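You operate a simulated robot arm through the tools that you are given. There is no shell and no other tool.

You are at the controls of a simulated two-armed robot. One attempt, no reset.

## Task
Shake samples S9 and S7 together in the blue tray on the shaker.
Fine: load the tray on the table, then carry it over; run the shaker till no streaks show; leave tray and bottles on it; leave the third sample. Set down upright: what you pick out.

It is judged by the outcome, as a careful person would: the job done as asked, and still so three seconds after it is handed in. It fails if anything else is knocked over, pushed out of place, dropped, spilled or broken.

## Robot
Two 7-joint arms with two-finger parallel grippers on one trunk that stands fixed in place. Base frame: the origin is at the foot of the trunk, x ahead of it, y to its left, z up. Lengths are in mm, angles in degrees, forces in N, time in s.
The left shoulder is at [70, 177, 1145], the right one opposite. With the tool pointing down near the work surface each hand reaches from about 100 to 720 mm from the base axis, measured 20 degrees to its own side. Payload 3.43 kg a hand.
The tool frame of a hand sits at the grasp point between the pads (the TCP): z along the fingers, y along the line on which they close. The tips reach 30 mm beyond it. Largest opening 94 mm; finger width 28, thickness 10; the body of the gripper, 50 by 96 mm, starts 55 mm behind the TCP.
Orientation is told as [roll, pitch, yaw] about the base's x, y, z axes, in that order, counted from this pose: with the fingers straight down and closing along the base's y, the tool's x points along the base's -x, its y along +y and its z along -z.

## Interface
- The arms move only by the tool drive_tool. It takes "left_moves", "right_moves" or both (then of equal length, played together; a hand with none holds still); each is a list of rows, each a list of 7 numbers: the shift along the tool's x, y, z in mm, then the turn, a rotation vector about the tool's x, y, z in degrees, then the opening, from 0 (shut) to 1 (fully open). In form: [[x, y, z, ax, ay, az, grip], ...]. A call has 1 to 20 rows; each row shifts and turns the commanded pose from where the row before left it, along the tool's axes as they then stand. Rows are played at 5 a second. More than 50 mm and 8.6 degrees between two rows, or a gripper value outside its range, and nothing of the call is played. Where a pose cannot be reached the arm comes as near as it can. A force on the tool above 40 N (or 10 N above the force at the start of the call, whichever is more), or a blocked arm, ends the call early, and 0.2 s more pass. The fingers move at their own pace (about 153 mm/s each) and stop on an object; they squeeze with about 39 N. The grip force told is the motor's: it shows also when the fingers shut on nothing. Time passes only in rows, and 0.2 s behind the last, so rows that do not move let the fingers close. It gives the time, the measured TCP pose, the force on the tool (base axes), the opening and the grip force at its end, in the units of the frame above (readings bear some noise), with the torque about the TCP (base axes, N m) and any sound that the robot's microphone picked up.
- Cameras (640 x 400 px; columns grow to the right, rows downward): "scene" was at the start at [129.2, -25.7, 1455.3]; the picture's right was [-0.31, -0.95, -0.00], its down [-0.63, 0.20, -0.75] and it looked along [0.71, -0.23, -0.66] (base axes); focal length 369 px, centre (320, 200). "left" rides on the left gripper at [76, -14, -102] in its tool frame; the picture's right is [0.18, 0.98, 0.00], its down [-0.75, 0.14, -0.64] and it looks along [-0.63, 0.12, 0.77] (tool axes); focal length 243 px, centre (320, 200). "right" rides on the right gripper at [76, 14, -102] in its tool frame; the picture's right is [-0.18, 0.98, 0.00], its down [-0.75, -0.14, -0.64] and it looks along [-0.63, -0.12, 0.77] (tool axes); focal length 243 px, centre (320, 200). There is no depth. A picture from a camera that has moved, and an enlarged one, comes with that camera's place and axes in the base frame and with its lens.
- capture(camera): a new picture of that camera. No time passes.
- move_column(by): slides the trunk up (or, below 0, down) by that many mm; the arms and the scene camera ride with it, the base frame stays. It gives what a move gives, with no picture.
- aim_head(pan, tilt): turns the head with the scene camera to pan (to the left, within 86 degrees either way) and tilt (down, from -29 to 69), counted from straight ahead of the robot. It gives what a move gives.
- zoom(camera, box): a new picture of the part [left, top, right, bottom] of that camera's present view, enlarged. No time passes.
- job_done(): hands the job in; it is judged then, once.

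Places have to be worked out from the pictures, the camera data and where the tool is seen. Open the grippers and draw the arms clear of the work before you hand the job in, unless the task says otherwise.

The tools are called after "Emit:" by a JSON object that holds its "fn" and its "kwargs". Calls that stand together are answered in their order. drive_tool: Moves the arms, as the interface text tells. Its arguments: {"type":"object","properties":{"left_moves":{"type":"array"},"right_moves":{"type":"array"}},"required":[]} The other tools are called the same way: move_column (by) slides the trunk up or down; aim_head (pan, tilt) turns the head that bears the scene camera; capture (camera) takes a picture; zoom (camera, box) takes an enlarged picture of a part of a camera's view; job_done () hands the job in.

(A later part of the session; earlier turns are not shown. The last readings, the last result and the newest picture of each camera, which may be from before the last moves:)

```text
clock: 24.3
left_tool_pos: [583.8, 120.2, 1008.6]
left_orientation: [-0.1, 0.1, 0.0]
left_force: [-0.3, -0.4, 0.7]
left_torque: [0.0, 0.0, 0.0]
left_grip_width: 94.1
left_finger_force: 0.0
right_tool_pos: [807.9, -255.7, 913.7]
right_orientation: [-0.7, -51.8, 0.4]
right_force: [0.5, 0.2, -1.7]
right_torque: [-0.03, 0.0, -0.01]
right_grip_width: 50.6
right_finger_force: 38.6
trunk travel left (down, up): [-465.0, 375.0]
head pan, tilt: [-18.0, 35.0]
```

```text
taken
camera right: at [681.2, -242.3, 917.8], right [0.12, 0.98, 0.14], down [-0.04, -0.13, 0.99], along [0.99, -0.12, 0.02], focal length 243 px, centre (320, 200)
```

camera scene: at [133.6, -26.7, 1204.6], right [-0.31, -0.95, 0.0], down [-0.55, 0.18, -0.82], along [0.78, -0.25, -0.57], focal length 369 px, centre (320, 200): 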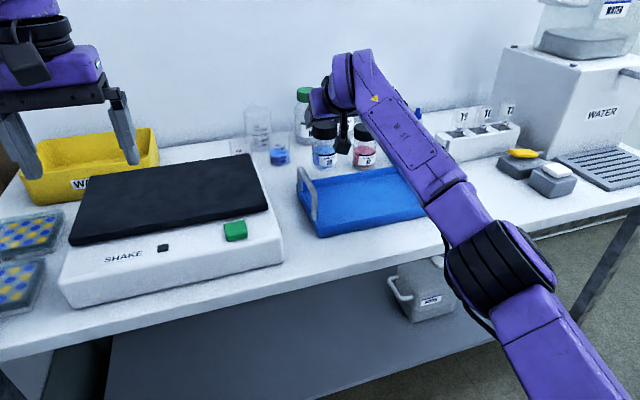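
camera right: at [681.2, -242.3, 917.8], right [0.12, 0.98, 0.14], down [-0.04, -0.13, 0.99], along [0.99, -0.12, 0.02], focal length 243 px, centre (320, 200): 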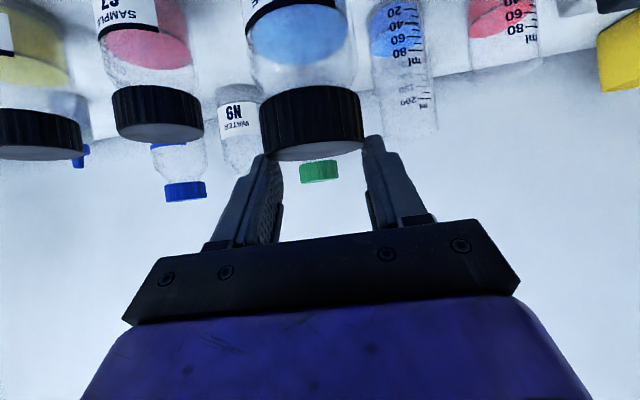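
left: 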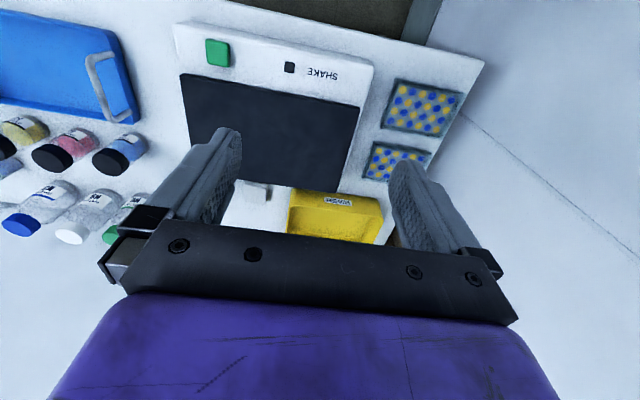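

The grip width dropped to 50.6 mm and the cap sits nearer the fingertips, so S9 may have slipped in the grip. I'm zooming in before moving further.

Emit:
{"fn": "zoom", "kwargs": {"camera": "scene", "box": [270, 70, 420, 200]}}

Emit:
{"fn": "zoom", "kwargs": {"camera": "right", "box": [180, 0, 460, 240]}}

Emit:
{"fn": "capture", "kwargs": {"camera": "left"}}

```text
3.08 times, centred on (345, 135) of scene
camera zoom: at [133.6, -26.7, 1204.6], right [-0.31, -0.95, 0.0], down [-0.55, 0.18, -0.82], along [0.78, -0.25, -0.57], focal length 1135 px, centre (243, 400)
```

zoom: 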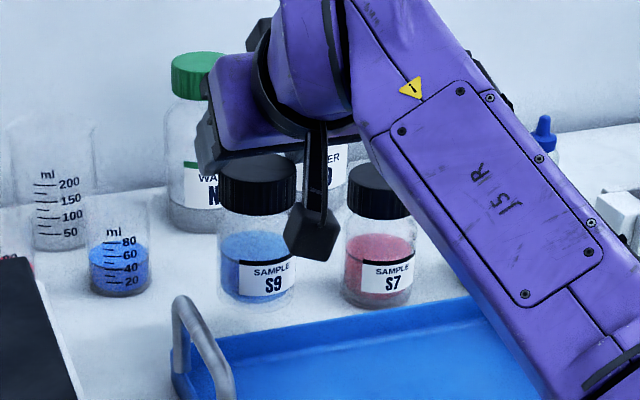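

```text
1.67 times, centred on (320, 120) of right
camera zoom: at [681.2, -242.3, 917.8], right [0.12, 0.98, 0.14], down [-0.04, -0.13, 0.99], along [0.99, -0.12, 0.02], focal length 404 px, centre (320, 333)
```

zoom: 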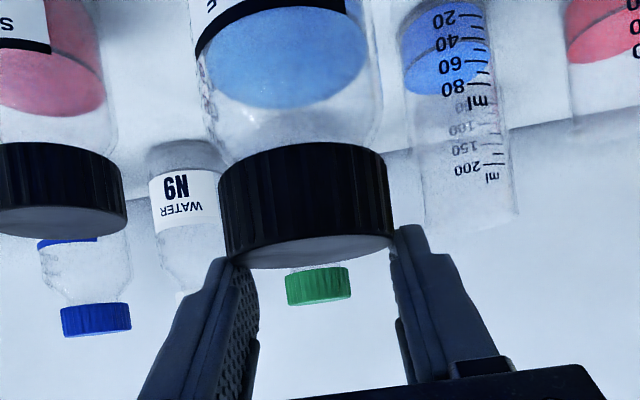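

```text
taken
camera left: at [507.3, 105.5, 1112.7], right [-0.18, 0.98, 0.0], down [0.75, 0.14, 0.64], along [0.63, 0.12, -0.77], focal length 243 px, centre (320, 200)
```

left: 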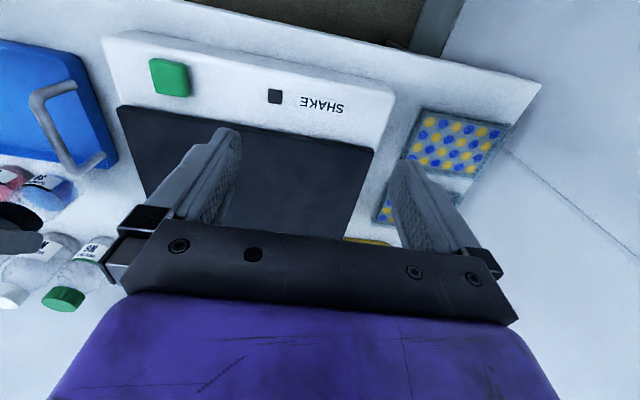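

S9 did slip: its base is only about 34 mm up while the hand rose 69 mm, so the fingertips hold just the cap's near edge. I'll lower it straight back onto the table at once and regrip more deeply.

Emit:
{"fn": "drive_tool", "kwargs": {"right_moves": [[8, 0, 6.2, 0, 0, 0, 0.4], [8, 0, 6.2, 0, 0, 0, 0.4], [8, 0, 6.2, 0, 0, 0, 0.4]]}}

Emit:
{"fn": "zoom", "kwargs": {"camera": "scene", "box": [270, 70, 420, 200]}}

Emit:
{"fn": "capture", "kwargs": {"camera": "right"}}

```text
clock: 25.1
left_tool_pos: [582.9, 118.3, 1009.3]
left_orientation: [0.0, -0.1, 0.0]
left_force: [0.4, -0.2, -0.2]
left_torque: [-0.03, -0.02, 0.01]
left_grip_width: 93.8
left_finger_force: 0.1
right_tool_pos: [808.4, -256.8, 883.8]
right_orientation: [-0.7, -52.0, 0.4]
right_force: [-0.2, 0.2, -1.6]
right_torque: [0.0, -0.02, 0.01]
right_grip_width: 50.5
right_finger_force: 38.9
trunk travel left (down, up): [-465.0, 375.0]
head pan, tilt: [-18.0, 35.0]
```

```text
3.08 times, centred on (345, 135) of scene
camera zoom: at [133.6, -26.9, 1204.6], right [-0.31, -0.95, 0.0], down [-0.55, 0.18, -0.82], along [0.78, -0.25, -0.57], focal length 1135 px, centre (243, 400)
```

zoom: 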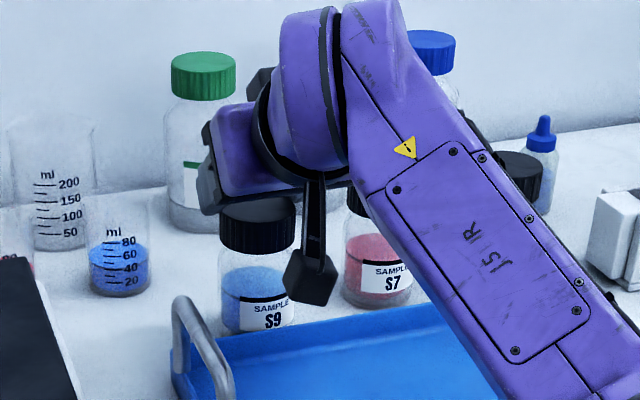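

```text
taken
camera right: at [682.5, -243.2, 888.0], right [0.12, 0.98, 0.14], down [-0.04, -0.13, 0.99], along [0.99, -0.12, 0.03], focal length 243 px, centre (320, 200)
```

right: 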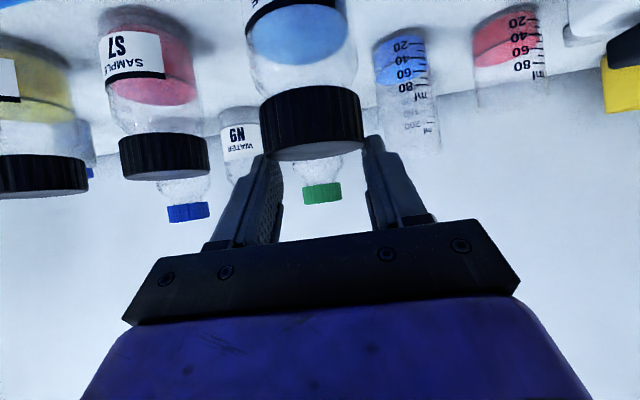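

The bottle is steady in the grip and its base is now about 4–5 mm above the table. I'm lowering the last few millimetres until contact.

Emit:
{"fn": "drive_tool", "kwargs": {"right_moves": [[1.6, 0, 1.2, 0, 0, 0, 0.4], [1.6, 0, 1.2, 0, 0, 0, 0.4], [0, 0, 0, 0, 0, 0, 0.4]]}}

Emit:
{"fn": "zoom", "kwargs": {"camera": "scene", "box": [300, 120, 370, 180]}}

```text
clock: 25.9
left_tool_pos: [582.5, 117.8, 1009.3]
left_orientation: [0.0, 0.0, 0.1]
left_force: [0.1, -0.8, 0.3]
left_torque: [0.0, 0.01, 0.0]
left_grip_width: 94.0
left_finger_force: 0.0
right_tool_pos: [806.8, -256.7, 879.5]
right_orientation: [-0.8, -51.9, 0.4]
right_force: [0.0, 0.6, -0.4]
right_torque: [-0.04, 0.05, -0.02]
right_grip_width: 50.6
right_finger_force: 38.9
trunk travel left (down, up): [-465.0, 375.0]
head pan, tilt: [-18.0, 35.0]
```

```text
6.67 times, centred on (335, 150) of scene
camera zoom: at [133.1, -26.7, 1204.7], right [-0.31, -0.95, 0.0], down [-0.55, 0.18, -0.82], along [0.78, -0.25, -0.57], focal length 2459 px, centre (220, 533)
```

zoom: 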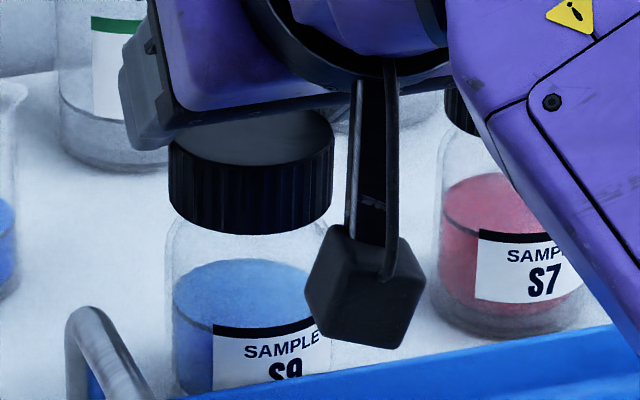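

Load on the hand has dropped to near zero, so S9 is essentially on the table. I'll press down 1.5 mm more and open.

Emit:
{"fn": "drive_tool", "kwargs": {"right_moves": [[1.2, 0, 0.9, 0, 0, 0, 0.4], [0, 0, 0, 0, 0, 0, 0.4], [0, 0, 0, 0, 0, 0, 0.55], [0, 0, 0, 0, 0, 0, 0.65], [0, 0, 0, 0, 0, 0, 0.85], [0, 0, 0, 0, 0, 0, 0.85]]}}

Emit:
{"fn": "capture", "kwargs": {"camera": "right"}}

Emit:
{"fn": "zoom", "kwargs": {"camera": "scene", "box": [270, 70, 420, 200]}}

```text
clock: 27.3
left_tool_pos: [582.1, 119.6, 1010.2]
left_orientation: [0.0, 0.0, 0.0]
left_force: [0.3, -0.5, -0.3]
left_torque: [0.0, -0.01, -0.01]
left_grip_width: 93.9
left_finger_force: 0.0
right_tool_pos: [806.7, -258.5, 876.8]
right_orientation: [-0.7, -51.9, 0.4]
right_force: [0.3, -0.5, -0.3]
right_torque: [0.02, 0.02, 0.01]
right_grip_width: 80.0
right_finger_force: 0.0
trunk travel left (down, up): [-465.0, 375.0]
head pan, tilt: [-18.0, 35.0]
```

```text
taken
camera right: at [680.9, -243.4, 881.6], right [0.12, 0.98, 0.14], down [-0.04, -0.13, 0.99], along [0.99, -0.12, 0.03], focal length 243 px, centre (320, 200)
```

right: 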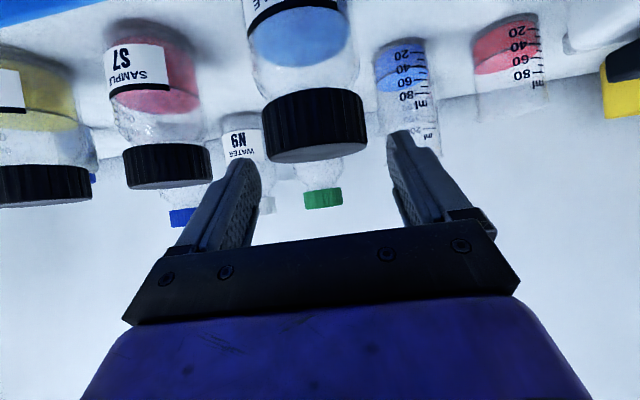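

```text
3.08 times, centred on (345, 135) of scene
camera zoom: at [133.0, -26.6, 1204.7], right [-0.31, -0.95, 0.0], down [-0.55, 0.18, -0.82], along [0.78, -0.25, -0.57], focal length 1135 px, centre (243, 400)
```

zoom: 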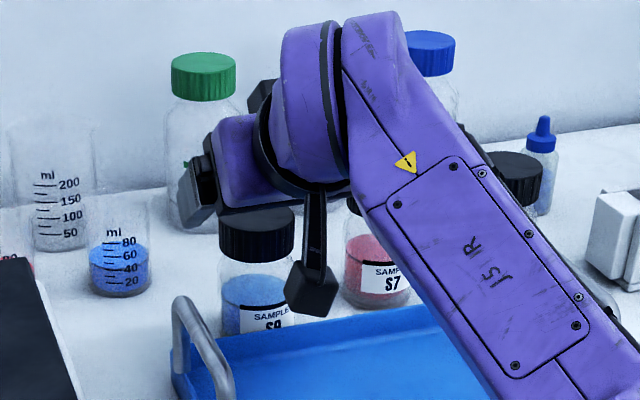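

S9 is standing upright on the table again, apparently shifted about 20–28 mm toward the tray. I'm backing the hand off to see it properly before regripping.

Emit:
{"fn": "drive_tool", "kwargs": {"right_moves": [[-5.7, 0, -16.2, 0, 0, 0, 0.85], [-5.7, 0, -16.2, 0, 0, 0, 0.85], [-5.7, 0, -16.2, 0, 0, 0, 0.85], [-5.7, 0, -16.2, 0, 0, 0, 0.85], [0, 0, 0, 0, 0, 0, 0.85]]}}

Emit:
{"fn": "zoom", "kwargs": {"camera": "right", "box": [100, 0, 460, 220]}}

Emit:
{"fn": "zoom", "kwargs": {"camera": "scene", "box": [290, 110, 400, 200]}}

```text
clock: 28.5
left_tool_pos: [582.4, 118.8, 1009.8]
left_orientation: [0.1, -0.1, 0.0]
left_force: [-0.4, 0.0, -0.1]
left_torque: [-0.01, 0.01, 0.0]
left_grip_width: 93.8
left_finger_force: 0.0
right_tool_pos: [772.2, -256.9, 934.9]
right_orientation: [-0.7, -52.0, 0.5]
right_force: [0.5, -0.9, 0.3]
right_torque: [-0.02, -0.01, 0.02]
right_grip_width: 80.0
right_finger_force: 0.1
trunk travel left (down, up): [-465.0, 375.0]
head pan, tilt: [-18.0, 35.0]
```

```text
1.78 times, centred on (280, 110) of right
camera zoom: at [646.2, -243.4, 939.7], right [0.12, 0.98, 0.14], down [-0.04, -0.13, 0.99], along [0.99, -0.12, 0.03], focal length 431 px, centre (391, 360)
```

zoom: 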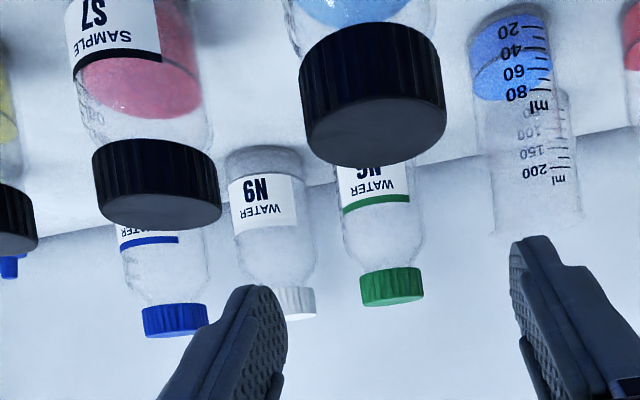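

```text
4.44 times, centred on (345, 155) of scene
camera zoom: at [133.3, -26.7, 1204.6], right [-0.31, -0.95, 0.0], down [-0.55, 0.18, -0.82], along [0.78, -0.25, -0.57], focal length 1640 px, centre (209, 400)
```

zoom: 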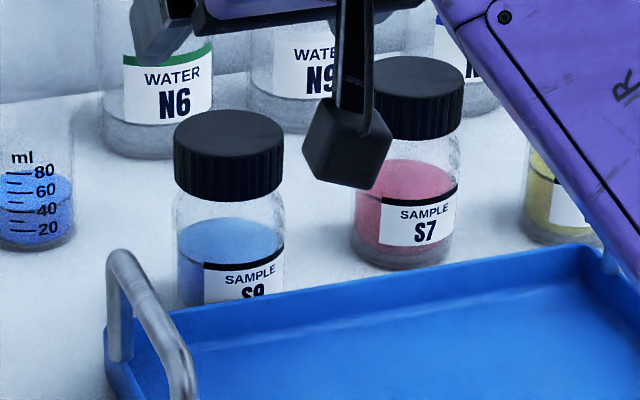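

From both views S9's axis is now at about (807,-257), upright, and S7 is undisturbed at about (840,-365). The cap-only grip let it slide, so I'll grip the body lower down. First I'll raise the hand a little and drop the trunk 60 mm so this tilt can reach lower.

Emit:
{"fn": "drive_tool", "kwargs": {"left_moves": [[0, 0, -15, 0, 0, 0, 1], [0, 0, -15, 0, 0, 0, 1], [0, 0, -15, 0, 0, 0, 1]], "right_moves": [[-11.8, 0, -9.2, 0, 0, 0, 0.9], [-11.8, 0, -9.2, 0, 0, 0, 0.9], [0, 0, 0, 0, 0, 0, 0.9]]}}

Emit:
{"fn": "move_column", "kwargs": {"by": -60}}

Emit:
{"fn": "capture", "kwargs": {"camera": "right"}}

Emit:
{"fn": "capture", "kwargs": {"camera": "scene"}}

```text
clock: 29.3
left_tool_pos: [572.1, 120.6, 1048.8]
left_orientation: [0.1, -0.1, 0.0]
left_force: [-0.4, -0.1, 0.1]
left_torque: [-0.01, -0.02, 0.03]
left_grip_width: 94.0
left_finger_force: 0.2
left hand out of reach, approached as far as the arm can: row 3
right_tool_pos: [770.9, -256.0, 965.7]
right_orientation: [-0.7, -52.1, 0.5]
right_force: [0.0, 0.1, 0.6]
right_torque: [0.0, -0.03, -0.03]
right_grip_width: 84.3
right_finger_force: 0.0
trunk travel left (down, up): [-465.0, 375.0]
head pan, tilt: [-18.0, 35.0]
```

```text
clock: 30.3
left_tool_pos: [573.9, 120.2, 987.8]
left_orientation: [0.1, -0.1, 0.0]
left_force: [-0.7, 0.3, 0.0]
left_torque: [0.04, -0.04, 0.03]
left_grip_width: 94.0
left_finger_force: 0.0
right_tool_pos: [770.9, -255.3, 905.3]
right_orientation: [-0.7, -52.0, 0.5]
right_force: [0.0, 0.1, -1.4]
right_torque: [-0.01, -0.03, -0.04]
right_grip_width: 84.7
right_finger_force: 0.0
trunk travel left (down, up): [-405.0, 435.0]
head pan, tilt: [-18.0, 35.0]
```

```text
taken
camera right: at [644.1, -242.3, 909.8], right [0.12, 0.98, 0.14], down [-0.04, -0.13, 0.99], along [0.99, -0.12, 0.03], focal length 243 px, centre (320, 200)
```

right: 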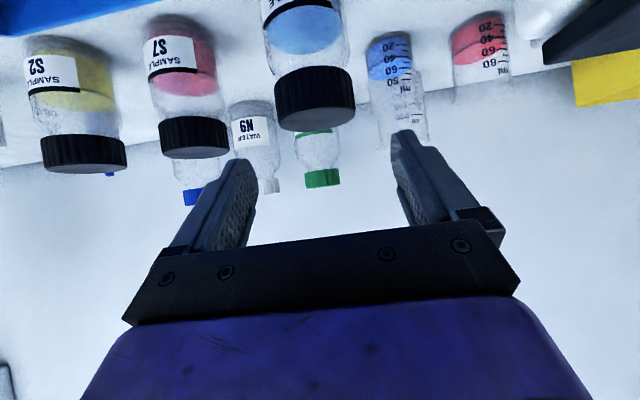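

```text
taken
camera scene: at [132.6, -26.5, 1144.7], right [-0.31, -0.95, 0.0], down [-0.55, 0.18, -0.82], along [0.78, -0.25, -0.57], focal length 369 px, centre (320, 200)
```

scene: 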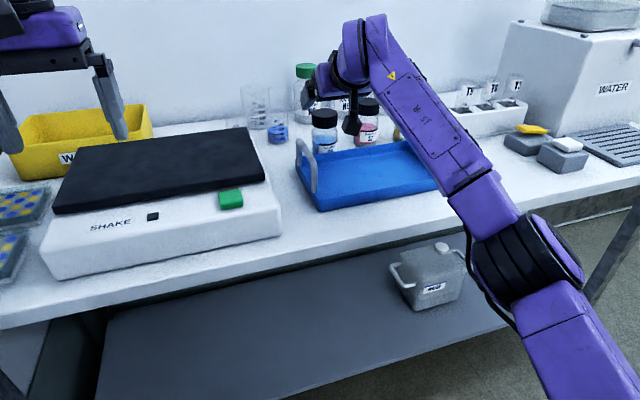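

S9 is well framed. I'm approaching its body at about (806,-257,822) with the fingers astride it.

Emit:
{"fn": "drive_tool", "kwargs": {"right_moves": [[7.3, -0.25, 13.1, 0, 0, 0, 0.9], [7.3, -0.25, 13.1, 0, 0, 0, 0.9], [7.3, -0.25, 13.1, 0, 0, 0, 0.9], [7.3, -0.25, 13.1, 0, 0, 0, 0.9], [7.3, -0.25, 13.1, 0, 0, 0, 0.9], [7.3, -0.25, 13.1, 0, 0, 0, 0.9], [0, 0, 0, 0, 0, 0, 0.9]]}}

Emit:
{"fn": "capture", "kwargs": {"camera": "right"}}

Emit:
{"fn": "zoom", "kwargs": {"camera": "scene", "box": [270, 70, 420, 200]}}

```text
clock: 31.9
left_tool_pos: [571.9, 120.8, 987.2]
left_orientation: [0.0, -0.1, 0.0]
left_force: [-0.4, -0.7, -0.3]
left_torque: [0.0, -0.01, 0.0]
left_grip_width: 94.0
left_finger_force: 0.0
right_tool_pos: [805.8, -258.7, 825.0]
right_orientation: [-0.7, -52.0, 0.5]
right_force: [-0.8, -0.3, 0.3]
right_torque: [-0.01, -0.01, 0.0]
right_grip_width: 84.4
right_finger_force: 0.1
trunk travel left (down, up): [-405.0, 435.0]
head pan, tilt: [-18.0, 35.0]
```

```text
taken
camera right: at [679.7, -244.1, 828.0], right [0.12, 0.98, 0.14], down [-0.04, -0.13, 0.99], along [0.99, -0.12, 0.03], focal length 243 px, centre (320, 200)
```

right: 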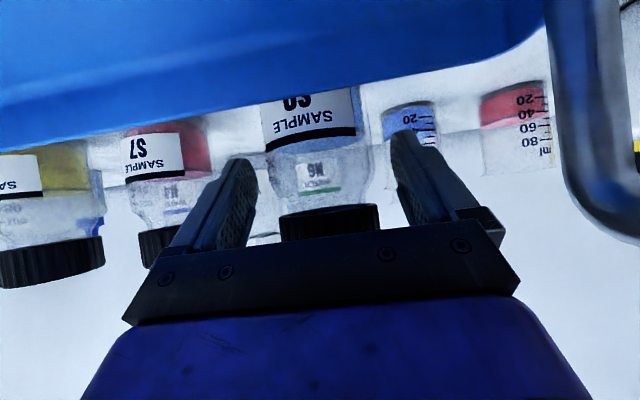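

```text
3.08 times, centred on (345, 135) of scene
camera zoom: at [132.8, -26.6, 1144.7], right [-0.31, -0.95, 0.0], down [-0.55, 0.18, -0.82], along [0.78, -0.25, -0.57], focal length 1135 px, centre (243, 400)
```

zoom: 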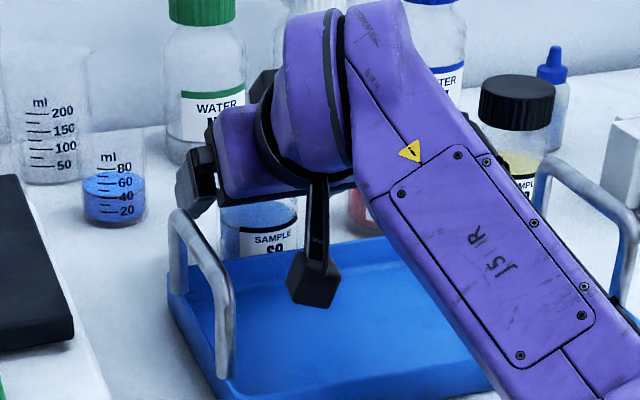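

The pads are now astride the glass body under the cap. I'm closing and holding to let the grip settle.

Emit:
{"fn": "drive_tool", "kwargs": {"right_moves": [[0, 0, 0, 0, 0, 0, 0.5], [0, 0, 0, 0, 0, 0, 0.3], [0, 0, 0, 0, 0, 0, 0.3], [0, 0, 0, 0, 0, 0, 0.3], [0, 0, 0, 0, 0, 0, 0.3]]}}

Emit:
{"fn": "capture", "kwargs": {"camera": "right"}}

```text
clock: 33.1
left_tool_pos: [573.6, 121.8, 987.2]
left_orientation: [-0.1, 0.0, 0.0]
left_force: [-0.1, 0.7, 0.3]
left_torque: [0.01, 0.03, 0.0]
left_grip_width: 93.9
left_finger_force: 0.0
right_tool_pos: [805.3, -258.0, 823.8]
right_orientation: [-0.7, -52.0, 0.4]
right_force: [-1.0, 1.3, 0.9]
right_torque: [0.06, 0.01, 0.0]
right_grip_width: 55.5
right_finger_force: 39.1
trunk travel left (down, up): [-405.0, 435.0]
head pan, tilt: [-18.0, 35.0]
```

```text
taken
camera right: at [679.8, -244.2, 828.1], right [0.12, 0.98, 0.14], down [-0.04, -0.13, 0.99], along [0.99, -0.12, 0.03], focal length 243 px, centre (320, 200)
```

right: 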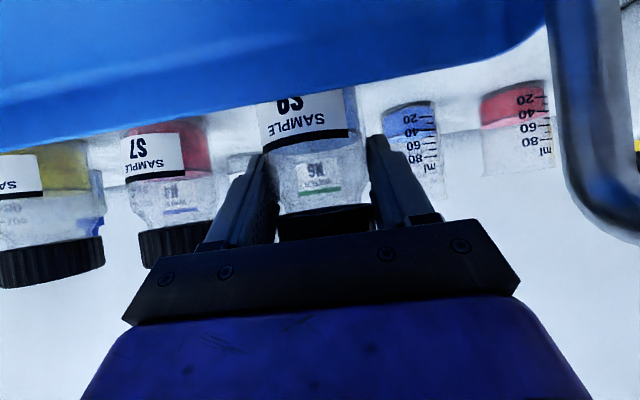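

The width is 55.5 mm, so the body is wider than the cap (about 50.6 mm). The earlier grip was on the sloping shoulder, which explains the slide. This grip is on the straight body wall, so I'll do a short test lift.

Emit:
{"fn": "drive_tool", "kwargs": {"right_moves": [[-3.9, 0, -3.1, 0, 0, 0, 0.3], [-3.9, 0, -3.1, 0, 0, 0, 0.3], [-3.9, 0, -3.1, 0, 0, 0, 0.3], [0, 0, 0, 0, 0, 0, 0.3]]}}

Emit:
{"fn": "capture", "kwargs": {"camera": "right"}}

```text
clock: 34.1
left_tool_pos: [574.1, 121.3, 986.0]
left_orientation: [0.1, 0.0, 0.0]
left_force: [0.1, 0.1, -0.4]
left_torque: [0.01, -0.01, 0.0]
left_grip_width: 93.9
left_finger_force: 0.1
right_tool_pos: [806.8, -257.7, 836.2]
right_orientation: [-0.7, -51.9, 0.4]
right_force: [0.1, -0.1, -1.8]
right_torque: [0.01, 0.05, 0.02]
right_grip_width: 55.4
right_finger_force: 38.8
trunk travel left (down, up): [-405.0, 435.0]
head pan, tilt: [-18.0, 35.0]
```

```text
taken
camera right: at [679.9, -244.7, 841.5], right [0.12, 0.98, 0.14], down [-0.04, -0.13, 0.99], along [0.99, -0.12, 0.03], focal length 243 px, centre (320, 200)
```

right: 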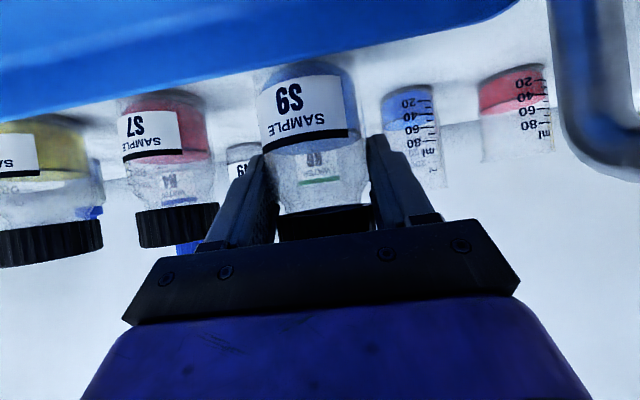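

The bottle now rises with the hand: width steady at 55.4 mm and about 1.8 N of load. I'm lifting to clear the tray rim and drawing back over the tray to about (700,-265).

Emit:
{"fn": "drive_tool", "kwargs": {"right_moves": [[-10.6, 0, -8.3, 0, 0, 0, 0.3], [-10.6, 0, -8.3, 0, 0, 0, 0.3], [-10.6, 0, -8.3, 0, 0, 0, 0.3], [-10.6, 0, -8.3, 0, 0, 0, 0.3], [10.9, -1.2, -13.9, 0, 0, 0, 0.3], [10.9, -1.2, -13.9, 0, 0, 0, 0.3], [10.9, -1.2, -13.9, 0, 0, 0, 0.3], [10.9, -1.2, -13.9, 0, 0, 0, 0.3], [10.9, -1.2, -13.9, 0, 0, 0, 0.3], [10.9, -1.2, -13.9, 0, 0, 0, 0.3], [0, 0, 0, 0, 0, 0, 0.3]]}}

Emit:
{"fn": "capture", "kwargs": {"camera": "scene"}}

Emit:
{"fn": "capture", "kwargs": {"camera": "right"}}

```text
clock: 36.5
left_tool_pos: [573.0, 120.5, 987.0]
left_orientation: [0.0, 0.1, 0.0]
left_force: [-0.3, 0.6, 0.3]
left_torque: [-0.02, 0.0, 0.01]
left_grip_width: 94.0
left_finger_force: 0.1
right_tool_pos: [698.8, -263.6, 888.1]
right_orientation: [-0.7, -51.9, 0.4]
right_force: [0.2, -1.7, -1.6]
right_torque: [0.04, 0.0, 0.02]
right_grip_width: 55.1
right_finger_force: 39.2
trunk travel left (down, up): [-405.0, 435.0]
head pan, tilt: [-18.0, 35.0]
```

```text
taken
camera scene: at [133.4, -26.6, 1144.6], right [-0.31, -0.95, 0.0], down [-0.55, 0.18, -0.82], along [0.78, -0.25, -0.57], focal length 369 px, centre (320, 200)
```

scene: 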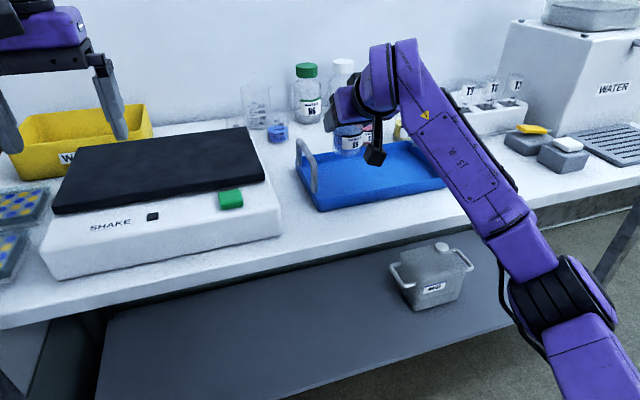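

```text
taken
camera right: at [572.0, -249.5, 892.8], right [0.12, 0.98, 0.14], down [-0.04, -0.13, 0.99], along [0.99, -0.12, 0.03], focal length 243 px, centre (320, 200)
```

right: 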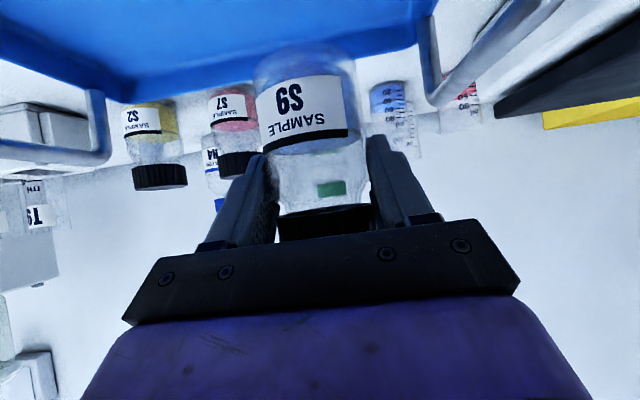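

S9 is held upright over the tray at (699,-264). I'll bring it down partly with the trunk to stay clear of the wrist limit, then finish with the arm.

Emit:
{"fn": "move_column", "kwargs": {"by": -35}}

Emit:
{"fn": "capture", "kwargs": {"camera": "right"}}

Emit:
{"fn": "zoom", "kwargs": {"camera": "scene", "box": [270, 70, 470, 230]}}

```text
clock: 37.3
left_tool_pos: [572.0, 120.5, 952.3]
left_orientation: [0.0, -0.1, 0.0]
left_force: [-0.1, -0.4, 0.2]
left_torque: [0.02, 0.01, 0.0]
left_grip_width: 94.0
left_finger_force: 0.0
right_tool_pos: [698.6, -262.4, 853.8]
right_orientation: [-0.6, -52.0, 0.4]
right_force: [0.8, -0.5, -2.3]
right_torque: [-0.01, 0.0, 0.02]
right_grip_width: 55.2
right_finger_force: 38.7
trunk travel left (down, up): [-370.0, 470.0]
head pan, tilt: [-18.0, 35.0]
```

```text
taken
camera right: at [571.8, -249.4, 858.2], right [0.12, 0.98, 0.14], down [-0.04, -0.13, 0.99], along [0.99, -0.12, 0.03], focal length 243 px, centre (320, 200)
```

right: 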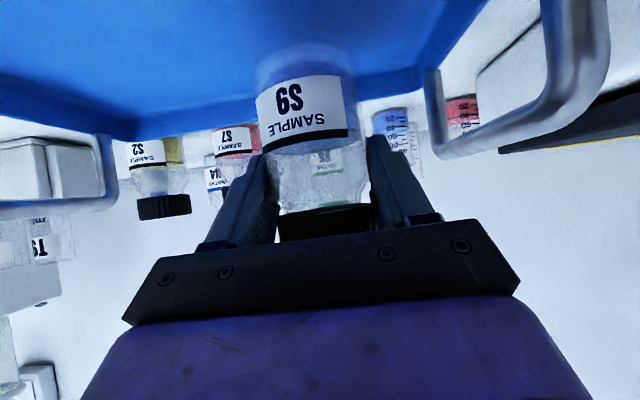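

```text
2.50 times, centred on (370, 150) of scene
camera zoom: at [132.9, -26.6, 1109.7], right [-0.31, -0.95, 0.0], down [-0.55, 0.18, -0.82], along [0.78, -0.25, -0.57], focal length 922 px, centre (195, 325)
```

zoom: 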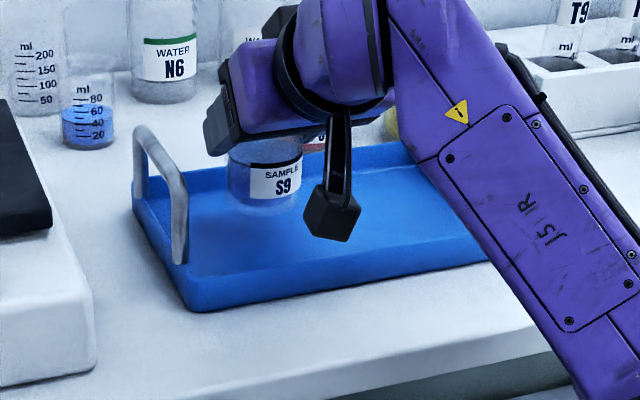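

S9's base is about 25 mm above the tray floor. I'm lowering 20 mm, then creeping down to contact.

Emit:
{"fn": "drive_tool", "kwargs": {"right_moves": [[5.5, 0, 4.3, 0, 0, 0, 0.3], [5.5, 0, 4.3, 0, 0, 0, 0.3], [4.3, 0, 3.4, 0, 0, 0, 0.3], [0, 0, 0, 0, 0, 0, 0.3]]}}

Emit:
{"fn": "zoom", "kwargs": {"camera": "scene", "box": [300, 100, 400, 180]}}

```text
clock: 38.3
left_tool_pos: [573.0, 120.6, 952.3]
left_orientation: [0.0, 0.0, 0.0]
left_force: [-0.2, 0.2, -0.2]
left_torque: [0.01, -0.04, 0.01]
left_grip_width: 94.0
left_finger_force: 0.0
right_tool_pos: [698.6, -262.9, 833.8]
right_orientation: [-0.7, -52.0, 0.4]
right_force: [-0.4, 0.9, -1.8]
right_torque: [0.01, -0.02, 0.01]
right_grip_width: 55.2
right_finger_force: 38.7
trunk travel left (down, up): [-370.0, 470.0]
head pan, tilt: [-18.0, 35.0]
```

```text
5.00 times, centred on (350, 140) of scene
camera zoom: at [133.2, -26.7, 1109.6], right [-0.31, -0.95, 0.0], down [-0.55, 0.18, -0.82], along [0.78, -0.25, -0.57], focal length 1844 px, centre (170, 500)
```

zoom: 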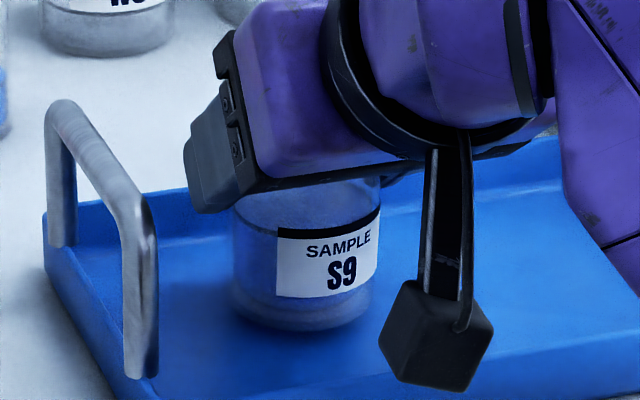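

It's nearly on the floor. I'm creeping down in 1.5 mm steps and watching the load.

Emit:
{"fn": "drive_tool", "kwargs": {"right_moves": [[1.2, 0, 0.9, 0, 0, 0, 0.3], [1.2, 0, 0.9, 0, 0, 0, 0.3], [0, 0, 0, 0, 0, 0, 0.3]]}}

Emit:
{"fn": "drive_tool", "kwargs": {"right_moves": [[1.2, 0, 0.9, 0, 0, 0, 0.3], [0, 0, 0, 0, 0, 0, 0.3]]}}

Emit:
{"fn": "drive_tool", "kwargs": {"right_moves": [[1.2, 0, 0.9, 0, 0, 0, 0.3], [0, 0, 0, 0, 0, 0, 0.3]]}}

```text
clock: 39.1
left_tool_pos: [573.1, 121.0, 951.9]
left_orientation: [0.0, 0.0, 0.1]
left_force: [-0.1, -0.3, 0.3]
left_torque: [0.0, 0.03, -0.04]
left_grip_width: 94.3
left_finger_force: 0.2
right_tool_pos: [698.8, -263.4, 832.6]
right_orientation: [-0.6, -51.9, 0.4]
right_force: [0.4, 0.1, -2.2]
right_torque: [-0.01, 0.01, 0.02]
right_grip_width: 55.2
right_finger_force: 39.2
trunk travel left (down, up): [-370.0, 470.0]
head pan, tilt: [-18.0, 35.0]
```

```text
clock: 39.7
left_tool_pos: [573.0, 120.2, 951.9]
left_orientation: [0.1, -0.1, 0.0]
left_force: [0.4, -0.2, 0.3]
left_torque: [0.02, 0.0, -0.01]
left_grip_width: 93.5
left_finger_force: 0.0
right_tool_pos: [699.0, -263.1, 830.1]
right_orientation: [-0.7, -52.0, 0.3]
right_force: [0.4, -0.4, -2.2]
right_torque: [-0.02, 0.04, 0.02]
right_grip_width: 55.1
right_finger_force: 39.2
trunk travel left (down, up): [-370.0, 470.0]
head pan, tilt: [-18.0, 35.0]
```

```text
clock: 40.3
left_tool_pos: [573.1, 120.9, 952.4]
left_orientation: [0.0, 0.0, 0.0]
left_force: [-0.2, 0.1, -0.1]
left_torque: [0.0, -0.02, -0.03]
left_grip_width: 94.1
left_finger_force: 0.0
right_tool_pos: [700.6, -263.6, 829.1]
right_orientation: [-0.7, -52.0, 0.5]
right_force: [0.7, 1.1, -0.4]
right_torque: [0.09, -0.03, 0.0]
right_grip_width: 55.2
right_finger_force: 39.2
trunk travel left (down, up): [-370.0, 470.0]
head pan, tilt: [-18.0, 35.0]
```

The load fell to -0.4 N at z ≈ 829, so the base is touching. I'll go 1 mm more and then release gently.

Emit:
{"fn": "drive_tool", "kwargs": {"right_moves": [[0.8, 0, 0.6, 0, 0, 0, 0.3], [0, 0, 0, 0, 0, 0, 0.3], [0, 0, 0, 0, 0, 0, 0.65], [0, 0, 0, 0, 0, 0, 0.8], [0, 0, 0, 0, 0, 0, 0.85]]}}

Emit:
{"fn": "capture", "kwargs": {"camera": "right"}}

Emit:
{"fn": "zoom", "kwargs": {"camera": "scene", "box": [290, 90, 410, 190]}}

```text
clock: 41.5
left_tool_pos: [572.5, 121.6, 952.5]
left_orientation: [0.0, -0.1, 0.0]
left_force: [-0.8, 0.2, 0.4]
left_torque: [-0.03, 0.02, 0.03]
left_grip_width: 94.2
left_finger_force: 0.1
right_tool_pos: [698.3, -263.2, 827.4]
right_orientation: [-0.8, -52.1, 0.3]
right_force: [0.0, -0.7, -0.1]
right_torque: [-0.04, 0.0, 0.0]
right_grip_width: 80.3
right_finger_force: 0.1
trunk travel left (down, up): [-370.0, 470.0]
head pan, tilt: [-18.0, 35.0]
```

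```text
taken
camera right: at [572.1, -248.7, 832.0], right [0.12, 0.98, 0.14], down [-0.04, -0.13, 0.99], along [0.99, -0.12, 0.03], focal length 243 px, centre (320, 200)
```

right: 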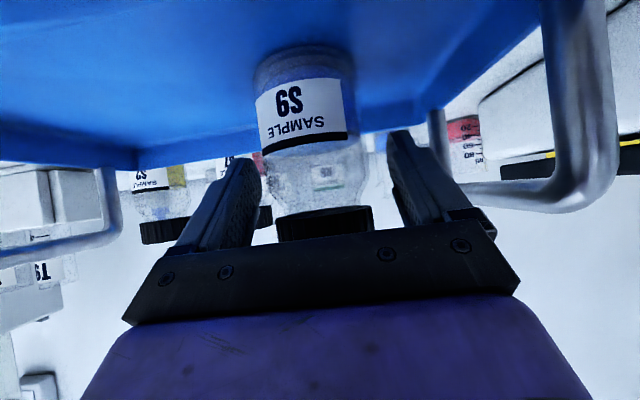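

```text
4.00 times, centred on (350, 140) of scene
camera zoom: at [132.9, -26.6, 1109.7], right [-0.31, -0.95, 0.0], down [-0.55, 0.18, -0.82], along [0.78, -0.25, -0.57], focal length 1476 px, centre (200, 440)
```

zoom: 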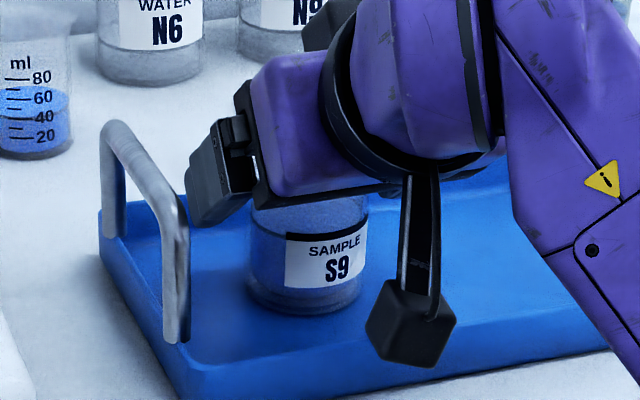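

S9 stands upright in the tray. I'm lifting the open hand straight up off it, then raising the trunk 80 mm to set up for S7.

Emit:
{"fn": "drive_tool", "kwargs": {"right_moves": [[-11, 0, -8.6, 0, 0, 0, 0.85], [-11, 0, -8.6, 0, 0, 0, 0.85], [-11, 0, -8.6, 0, 0, 0, 0.85], [-11, 0, -8.6, 0, 0, 0, 0.85], [-11, 0, -8.6, 0, 0, 0, 0.85], [0, 0, 0, 0, 0, 0, 0.85]]}}

Emit:
{"fn": "move_column", "kwargs": {"by": 80}}

Emit:
{"fn": "capture", "kwargs": {"camera": "right"}}

Emit:
{"fn": "capture", "kwargs": {"camera": "scene"}}

```text
clock: 42.9
left_tool_pos: [574.0, 121.1, 952.2]
left_orientation: [-0.1, 0.1, 0.0]
left_force: [0.3, -0.2, -0.1]
left_torque: [0.01, 0.02, -0.04]
left_grip_width: 93.8
left_finger_force: 0.1
right_tool_pos: [698.4, -262.4, 897.7]
right_orientation: [-0.7, -51.9, 0.5]
right_force: [-0.1, 0.4, 0.1]
right_torque: [0.0, 0.0, 0.01]
right_grip_width: 80.1
right_finger_force: 0.1
trunk travel left (down, up): [-370.0, 470.0]
head pan, tilt: [-18.0, 35.0]
```

```text
clock: 44.1
left_tool_pos: [573.6, 120.7, 1032.9]
left_orientation: [-0.1, 0.1, 0.0]
left_force: [0.5, 0.2, 0.4]
left_torque: [-0.04, -0.01, 0.01]
left_grip_width: 94.1
left_finger_force: 0.1
right_tool_pos: [700.3, -262.1, 977.3]
right_orientation: [-0.6, -51.9, 0.5]
right_force: [0.0, 0.8, -0.3]
right_torque: [0.0, -0.02, -0.01]
right_grip_width: 80.1
right_finger_force: 0.1
trunk travel left (down, up): [-450.0, 390.0]
head pan, tilt: [-18.0, 35.0]
```

```text
taken
camera right: at [572.9, -248.1, 980.8], right [0.12, 0.98, 0.14], down [-0.04, -0.13, 0.99], along [0.99, -0.12, 0.03], focal length 243 px, centre (320, 200)
```

right: 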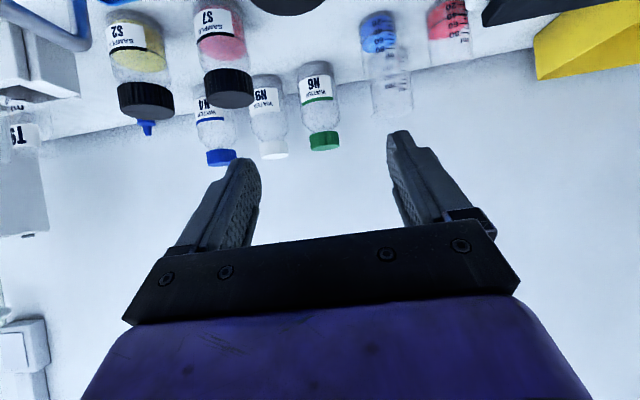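

```text
taken
camera scene: at [133.3, -26.7, 1189.6], right [-0.31, -0.95, 0.0], down [-0.55, 0.18, -0.82], along [0.78, -0.25, -0.57], focal length 369 px, centre (320, 200)
```

scene: 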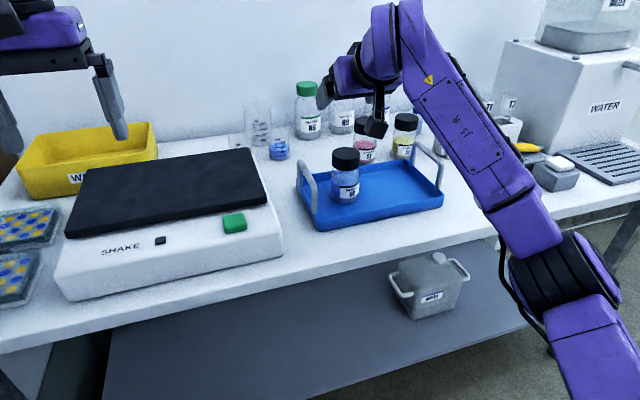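

S9 is fine in the tray. I'm moving the right hand over toward S7, staying well above the caps.

Emit:
{"fn": "drive_tool", "kwargs": {"right_moves": [[-0.4, -20.6, 17.4, 0, 0, 0, 0.9], [-0.4, -20.6, 17.4, 0, 0, 0, 0.9], [-0.4, -20.6, 17.4, 0, 0, 0, 0.9], [-0.4, -20.6, 17.4, 0, 0, 0, 0.9], [-0.4, -20.6, 17.4, 0, 0, 0, 0.9], [0, 0, 0, 0, 0, 0, 0.9]]}}

Emit:
{"fn": "drive_tool", "kwargs": {"right_moves": [[0, 0, 0, 0, -4.3, 0, 0.9], [0, 0, 0, 0, -4.3, 0, 0.9], [0, 0, 0, 0, -4.3, 0, 0.9], [0, 0, 0, 0, 0, 0, 0.9]]}}

Emit:
{"fn": "capture", "kwargs": {"camera": "right"}}

Emit:
{"fn": "capture", "kwargs": {"camera": "scene"}}

```text
clock: 45.5
left_tool_pos: [573.2, 121.3, 1031.7]
left_orientation: [0.0, -0.1, 0.0]
left_force: [0.4, -0.6, 0.4]
left_torque: [-0.01, 0.01, 0.02]
left_grip_width: 94.1
left_finger_force: 0.0
right_tool_pos: [767.9, -363.5, 926.0]
right_orientation: [-0.7, -52.1, 0.5]
right_force: [-0.1, -0.6, -0.2]
right_torque: [-0.01, 0.02, 0.03]
right_grip_width: 84.5
right_finger_force: 0.0
trunk travel left (down, up): [-450.0, 390.0]
head pan, tilt: [-18.0, 35.0]
```

```text
clock: 46.5
left_tool_pos: [572.7, 121.1, 1032.4]
left_orientation: [0.0, -0.1, 0.0]
left_force: [-0.6, 0.0, 0.5]
left_torque: [-0.01, 0.01, -0.02]
left_grip_width: 93.9
left_finger_force: 0.1
right_tool_pos: [768.5, -364.9, 925.3]
right_orientation: [-1.0, -64.8, 0.9]
right_force: [-0.1, 0.5, -0.6]
right_torque: [0.05, 0.03, 0.0]
right_grip_width: 84.6
right_finger_force: 0.1
trunk travel left (down, up): [-450.0, 390.0]
head pan, tilt: [-18.0, 35.0]
```

```text
taken
camera right: at [644.6, -351.5, 901.1], right [0.08, 0.98, 0.16], down [-0.26, -0.13, 0.96], along [0.96, -0.12, 0.25], focal length 243 px, centre (320, 200)
```

right: 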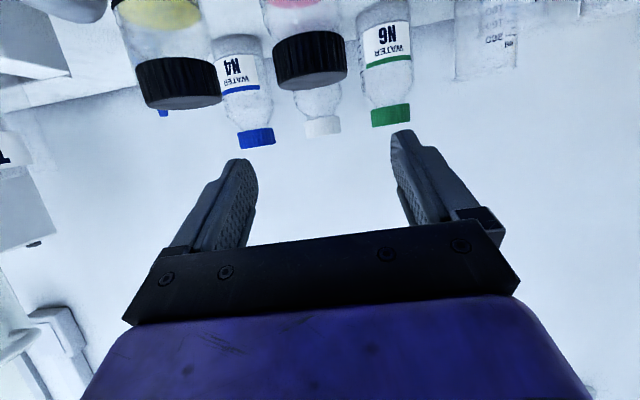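

```text
taken
camera scene: at [132.8, -26.5, 1189.7], right [-0.31, -0.95, 0.0], down [-0.55, 0.18, -0.82], along [0.78, -0.25, -0.57], focal length 369 px, centre (320, 200)
```

scene: 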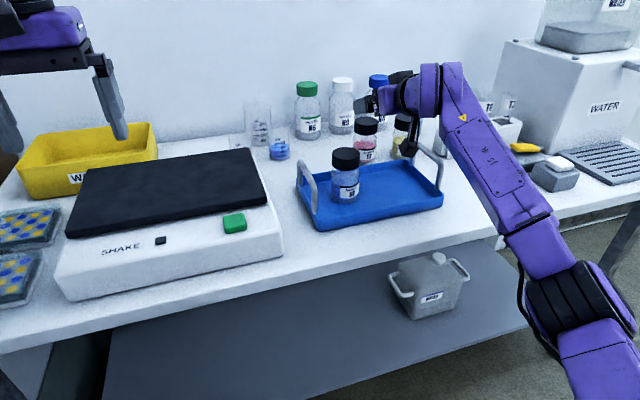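

The 65° tilt was reached cleanly at (768,-365,925). I'm zooming in to fix S7's axis before approaching.

Emit:
{"fn": "zoom", "kwargs": {"camera": "right", "box": [120, 0, 480, 160]}}

Emit:
{"fn": "zoom", "kwargs": {"camera": "scene", "box": [300, 60, 450, 230]}}

```text
1.78 times, centred on (300, 80) of right
camera zoom: at [644.6, -351.5, 901.1], right [0.08, 0.98, 0.16], down [-0.26, -0.13, 0.96], along [0.96, -0.12, 0.25], focal length 431 px, centre (356, 413)
```

zoom: 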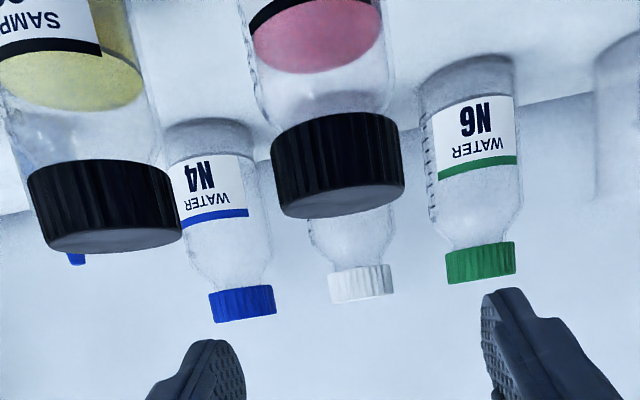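

```text
2.35 times, centred on (375, 145) of scene
camera zoom: at [132.8, -26.5, 1189.7], right [-0.31, -0.95, 0.0], down [-0.55, 0.18, -0.82], along [0.78, -0.25, -0.57], focal length 868 px, centre (191, 329)
```

zoom: 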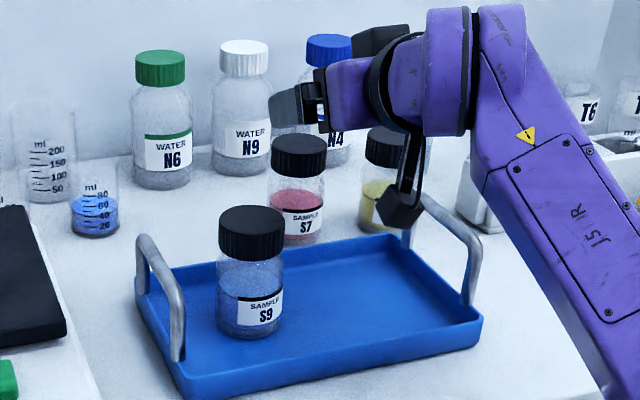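

S7's axis comes out at about (837,-365), aligned with the TCP in y. I'm approaching for a cap-only grip (TCP near z = 858), with a pause before the last bit.

Emit:
{"fn": "drive_tool", "kwargs": {"right_moves": [[6, 0, 13.4, 0, 0, 0, 0.9], [6, 0, 13.4, 0, 0, 0, 0.9], [6, 0, 13.4, 0, 0, 0, 0.9], [6, 0, 13.4, 0, 0, 0, 0.9], [0, 0, 0, 0, 0, 0, 0.9]]}}

Emit:
{"fn": "capture", "kwargs": {"camera": "right"}}

Emit:
{"fn": "zoom", "kwargs": {"camera": "scene", "box": [300, 60, 450, 230]}}

```text
clock: 47.7
left_tool_pos: [573.1, 120.4, 1033.1]
left_orientation: [0.0, -0.1, -0.1]
left_force: [0.3, 0.2, -0.8]
left_torque: [0.03, 0.0, -0.01]
left_grip_width: 94.1
left_finger_force: 0.1
right_tool_pos: [809.1, -366.6, 884.1]
right_orientation: [-1.1, -64.9, 0.8]
right_force: [0.7, 0.4, -0.1]
right_torque: [-0.01, -0.03, 0.0]
right_grip_width: 84.8
right_finger_force: 0.0
trunk travel left (down, up): [-450.0, 390.0]
head pan, tilt: [-18.0, 35.0]
```

```text
taken
camera right: at [684.9, -352.5, 859.1], right [0.08, 0.98, 0.16], down [-0.26, -0.13, 0.96], along [0.96, -0.12, 0.25], focal length 243 px, centre (320, 200)
```

right: 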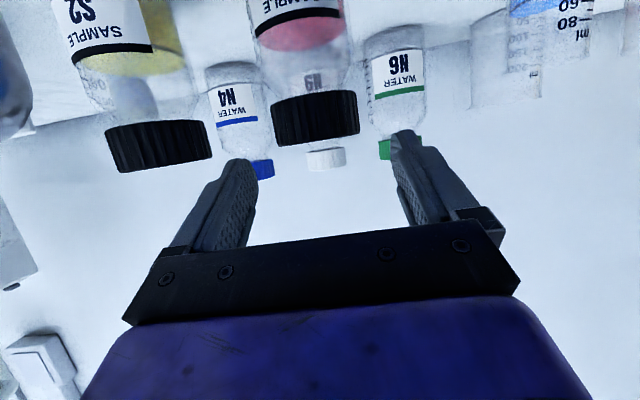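

```text
2.35 times, centred on (375, 145) of scene
camera zoom: at [132.8, -26.7, 1189.7], right [-0.31, -0.95, 0.0], down [-0.55, 0.18, -0.82], along [0.78, -0.25, -0.57], focal length 868 px, centre (191, 329)
```

zoom: 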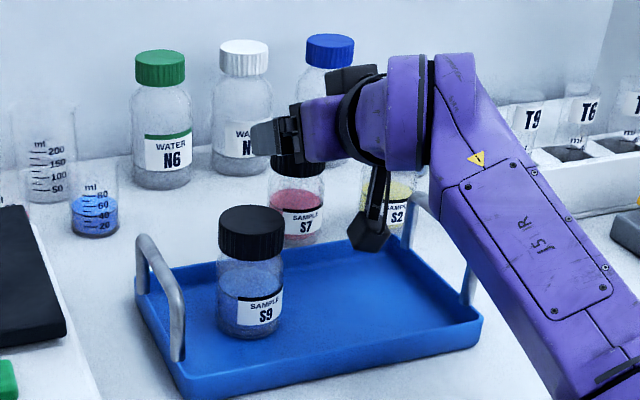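

Projecting the tool axis, S7's cap is centred between the fingers to within about 1 mm. I'm finishing the approach to (826,-365,858).

Emit:
{"fn": "drive_tool", "kwargs": {"right_moves": [[8.1, 0.3, 13.2, 0, 0, 0, 0.9], [8.1, 0.3, 13.2, 0, 0, 0, 0.9], [0, 0, 0, 0, 0, 0, 0.9]]}}

Emit:
{"fn": "capture", "kwargs": {"camera": "right"}}

Emit:
{"fn": "zoom", "kwargs": {"camera": "scene", "box": [330, 80, 430, 180]}}

```text
clock: 48.5
left_tool_pos: [573.1, 122.0, 1032.4]
left_orientation: [0.0, -0.1, 0.0]
left_force: [-0.1, 0.0, -0.4]
left_torque: [0.03, -0.01, -0.03]
left_grip_width: 93.9
left_finger_force: 0.1
right_tool_pos: [824.5, -367.9, 856.3]
right_orientation: [-1.1, -65.0, 0.9]
right_force: [-0.1, 0.1, 0.6]
right_torque: [0.01, 0.02, 0.0]
right_grip_width: 84.6
right_finger_force: 0.1
trunk travel left (down, up): [-450.0, 390.0]
head pan, tilt: [-18.0, 35.0]
```

```text
taken
camera right: at [701.0, -353.3, 832.4], right [0.08, 0.98, 0.16], down [-0.26, -0.13, 0.96], along [0.96, -0.12, 0.25], focal length 243 px, centre (320, 200)
```

right: 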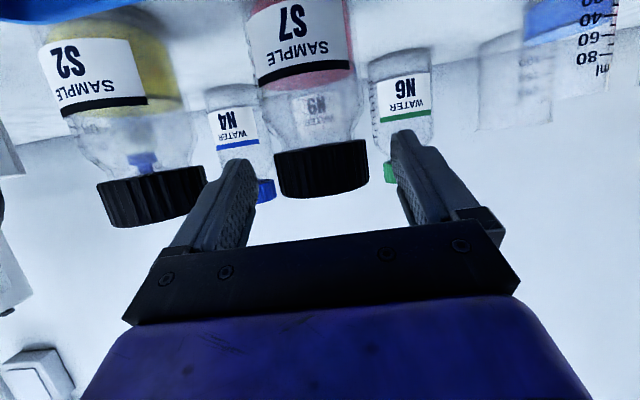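

```text
4.00 times, centred on (380, 130) of scene
camera zoom: at [132.8, -26.7, 1189.7], right [-0.31, -0.95, 0.0], down [-0.55, 0.18, -0.82], along [0.78, -0.25, -0.57], focal length 1476 px, centre (80, 480)
```

zoom: 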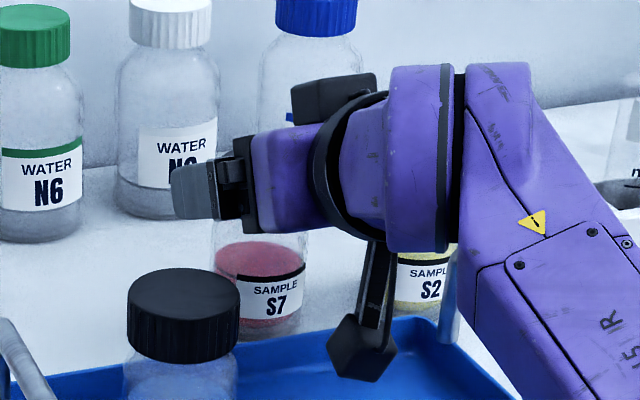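

The pads are astride the cap. I'll raise 4 mm so the pads touch only the cap and not the shoulder, nudge +2 mm in y, then close.

Emit:
{"fn": "drive_tool", "kwargs": {"right_moves": [[-3.6, 2, -1.7, 0, 0, 0, 0.9], [0, 0, 0, 0, 0, 0, 0.6], [0, 0, 0, 0, 0, 0, 0.3], [0, 0, 0, 0, 0, 0, 0.3], [0, 0, 0, 0, 0, 0, 0.3]]}}

Emit:
{"fn": "capture", "kwargs": {"camera": "right"}}

```text
clock: 49.7
left_tool_pos: [573.6, 120.7, 1032.0]
left_orientation: [0.0, 0.0, 0.0]
left_force: [0.8, -0.6, 0.7]
left_torque: [-0.01, -0.05, 0.02]
left_grip_width: 93.9
left_finger_force: 0.1
right_tool_pos: [824.6, -364.3, 861.1]
right_orientation: [-1.1, -64.9, 0.7]
right_force: [0.7, -1.0, 1.6]
right_torque: [0.01, -0.13, -0.01]
right_grip_width: 51.0
right_finger_force: 38.7
trunk travel left (down, up): [-450.0, 390.0]
head pan, tilt: [-18.0, 35.0]
```

```text
taken
camera right: at [700.6, -350.5, 836.5], right [0.08, 0.98, 0.16], down [-0.26, -0.13, 0.96], along [0.96, -0.12, 0.25], focal length 243 px, centre (320, 200)
```

right: 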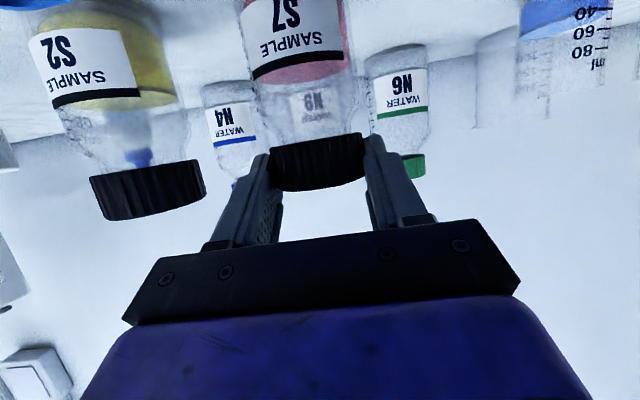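

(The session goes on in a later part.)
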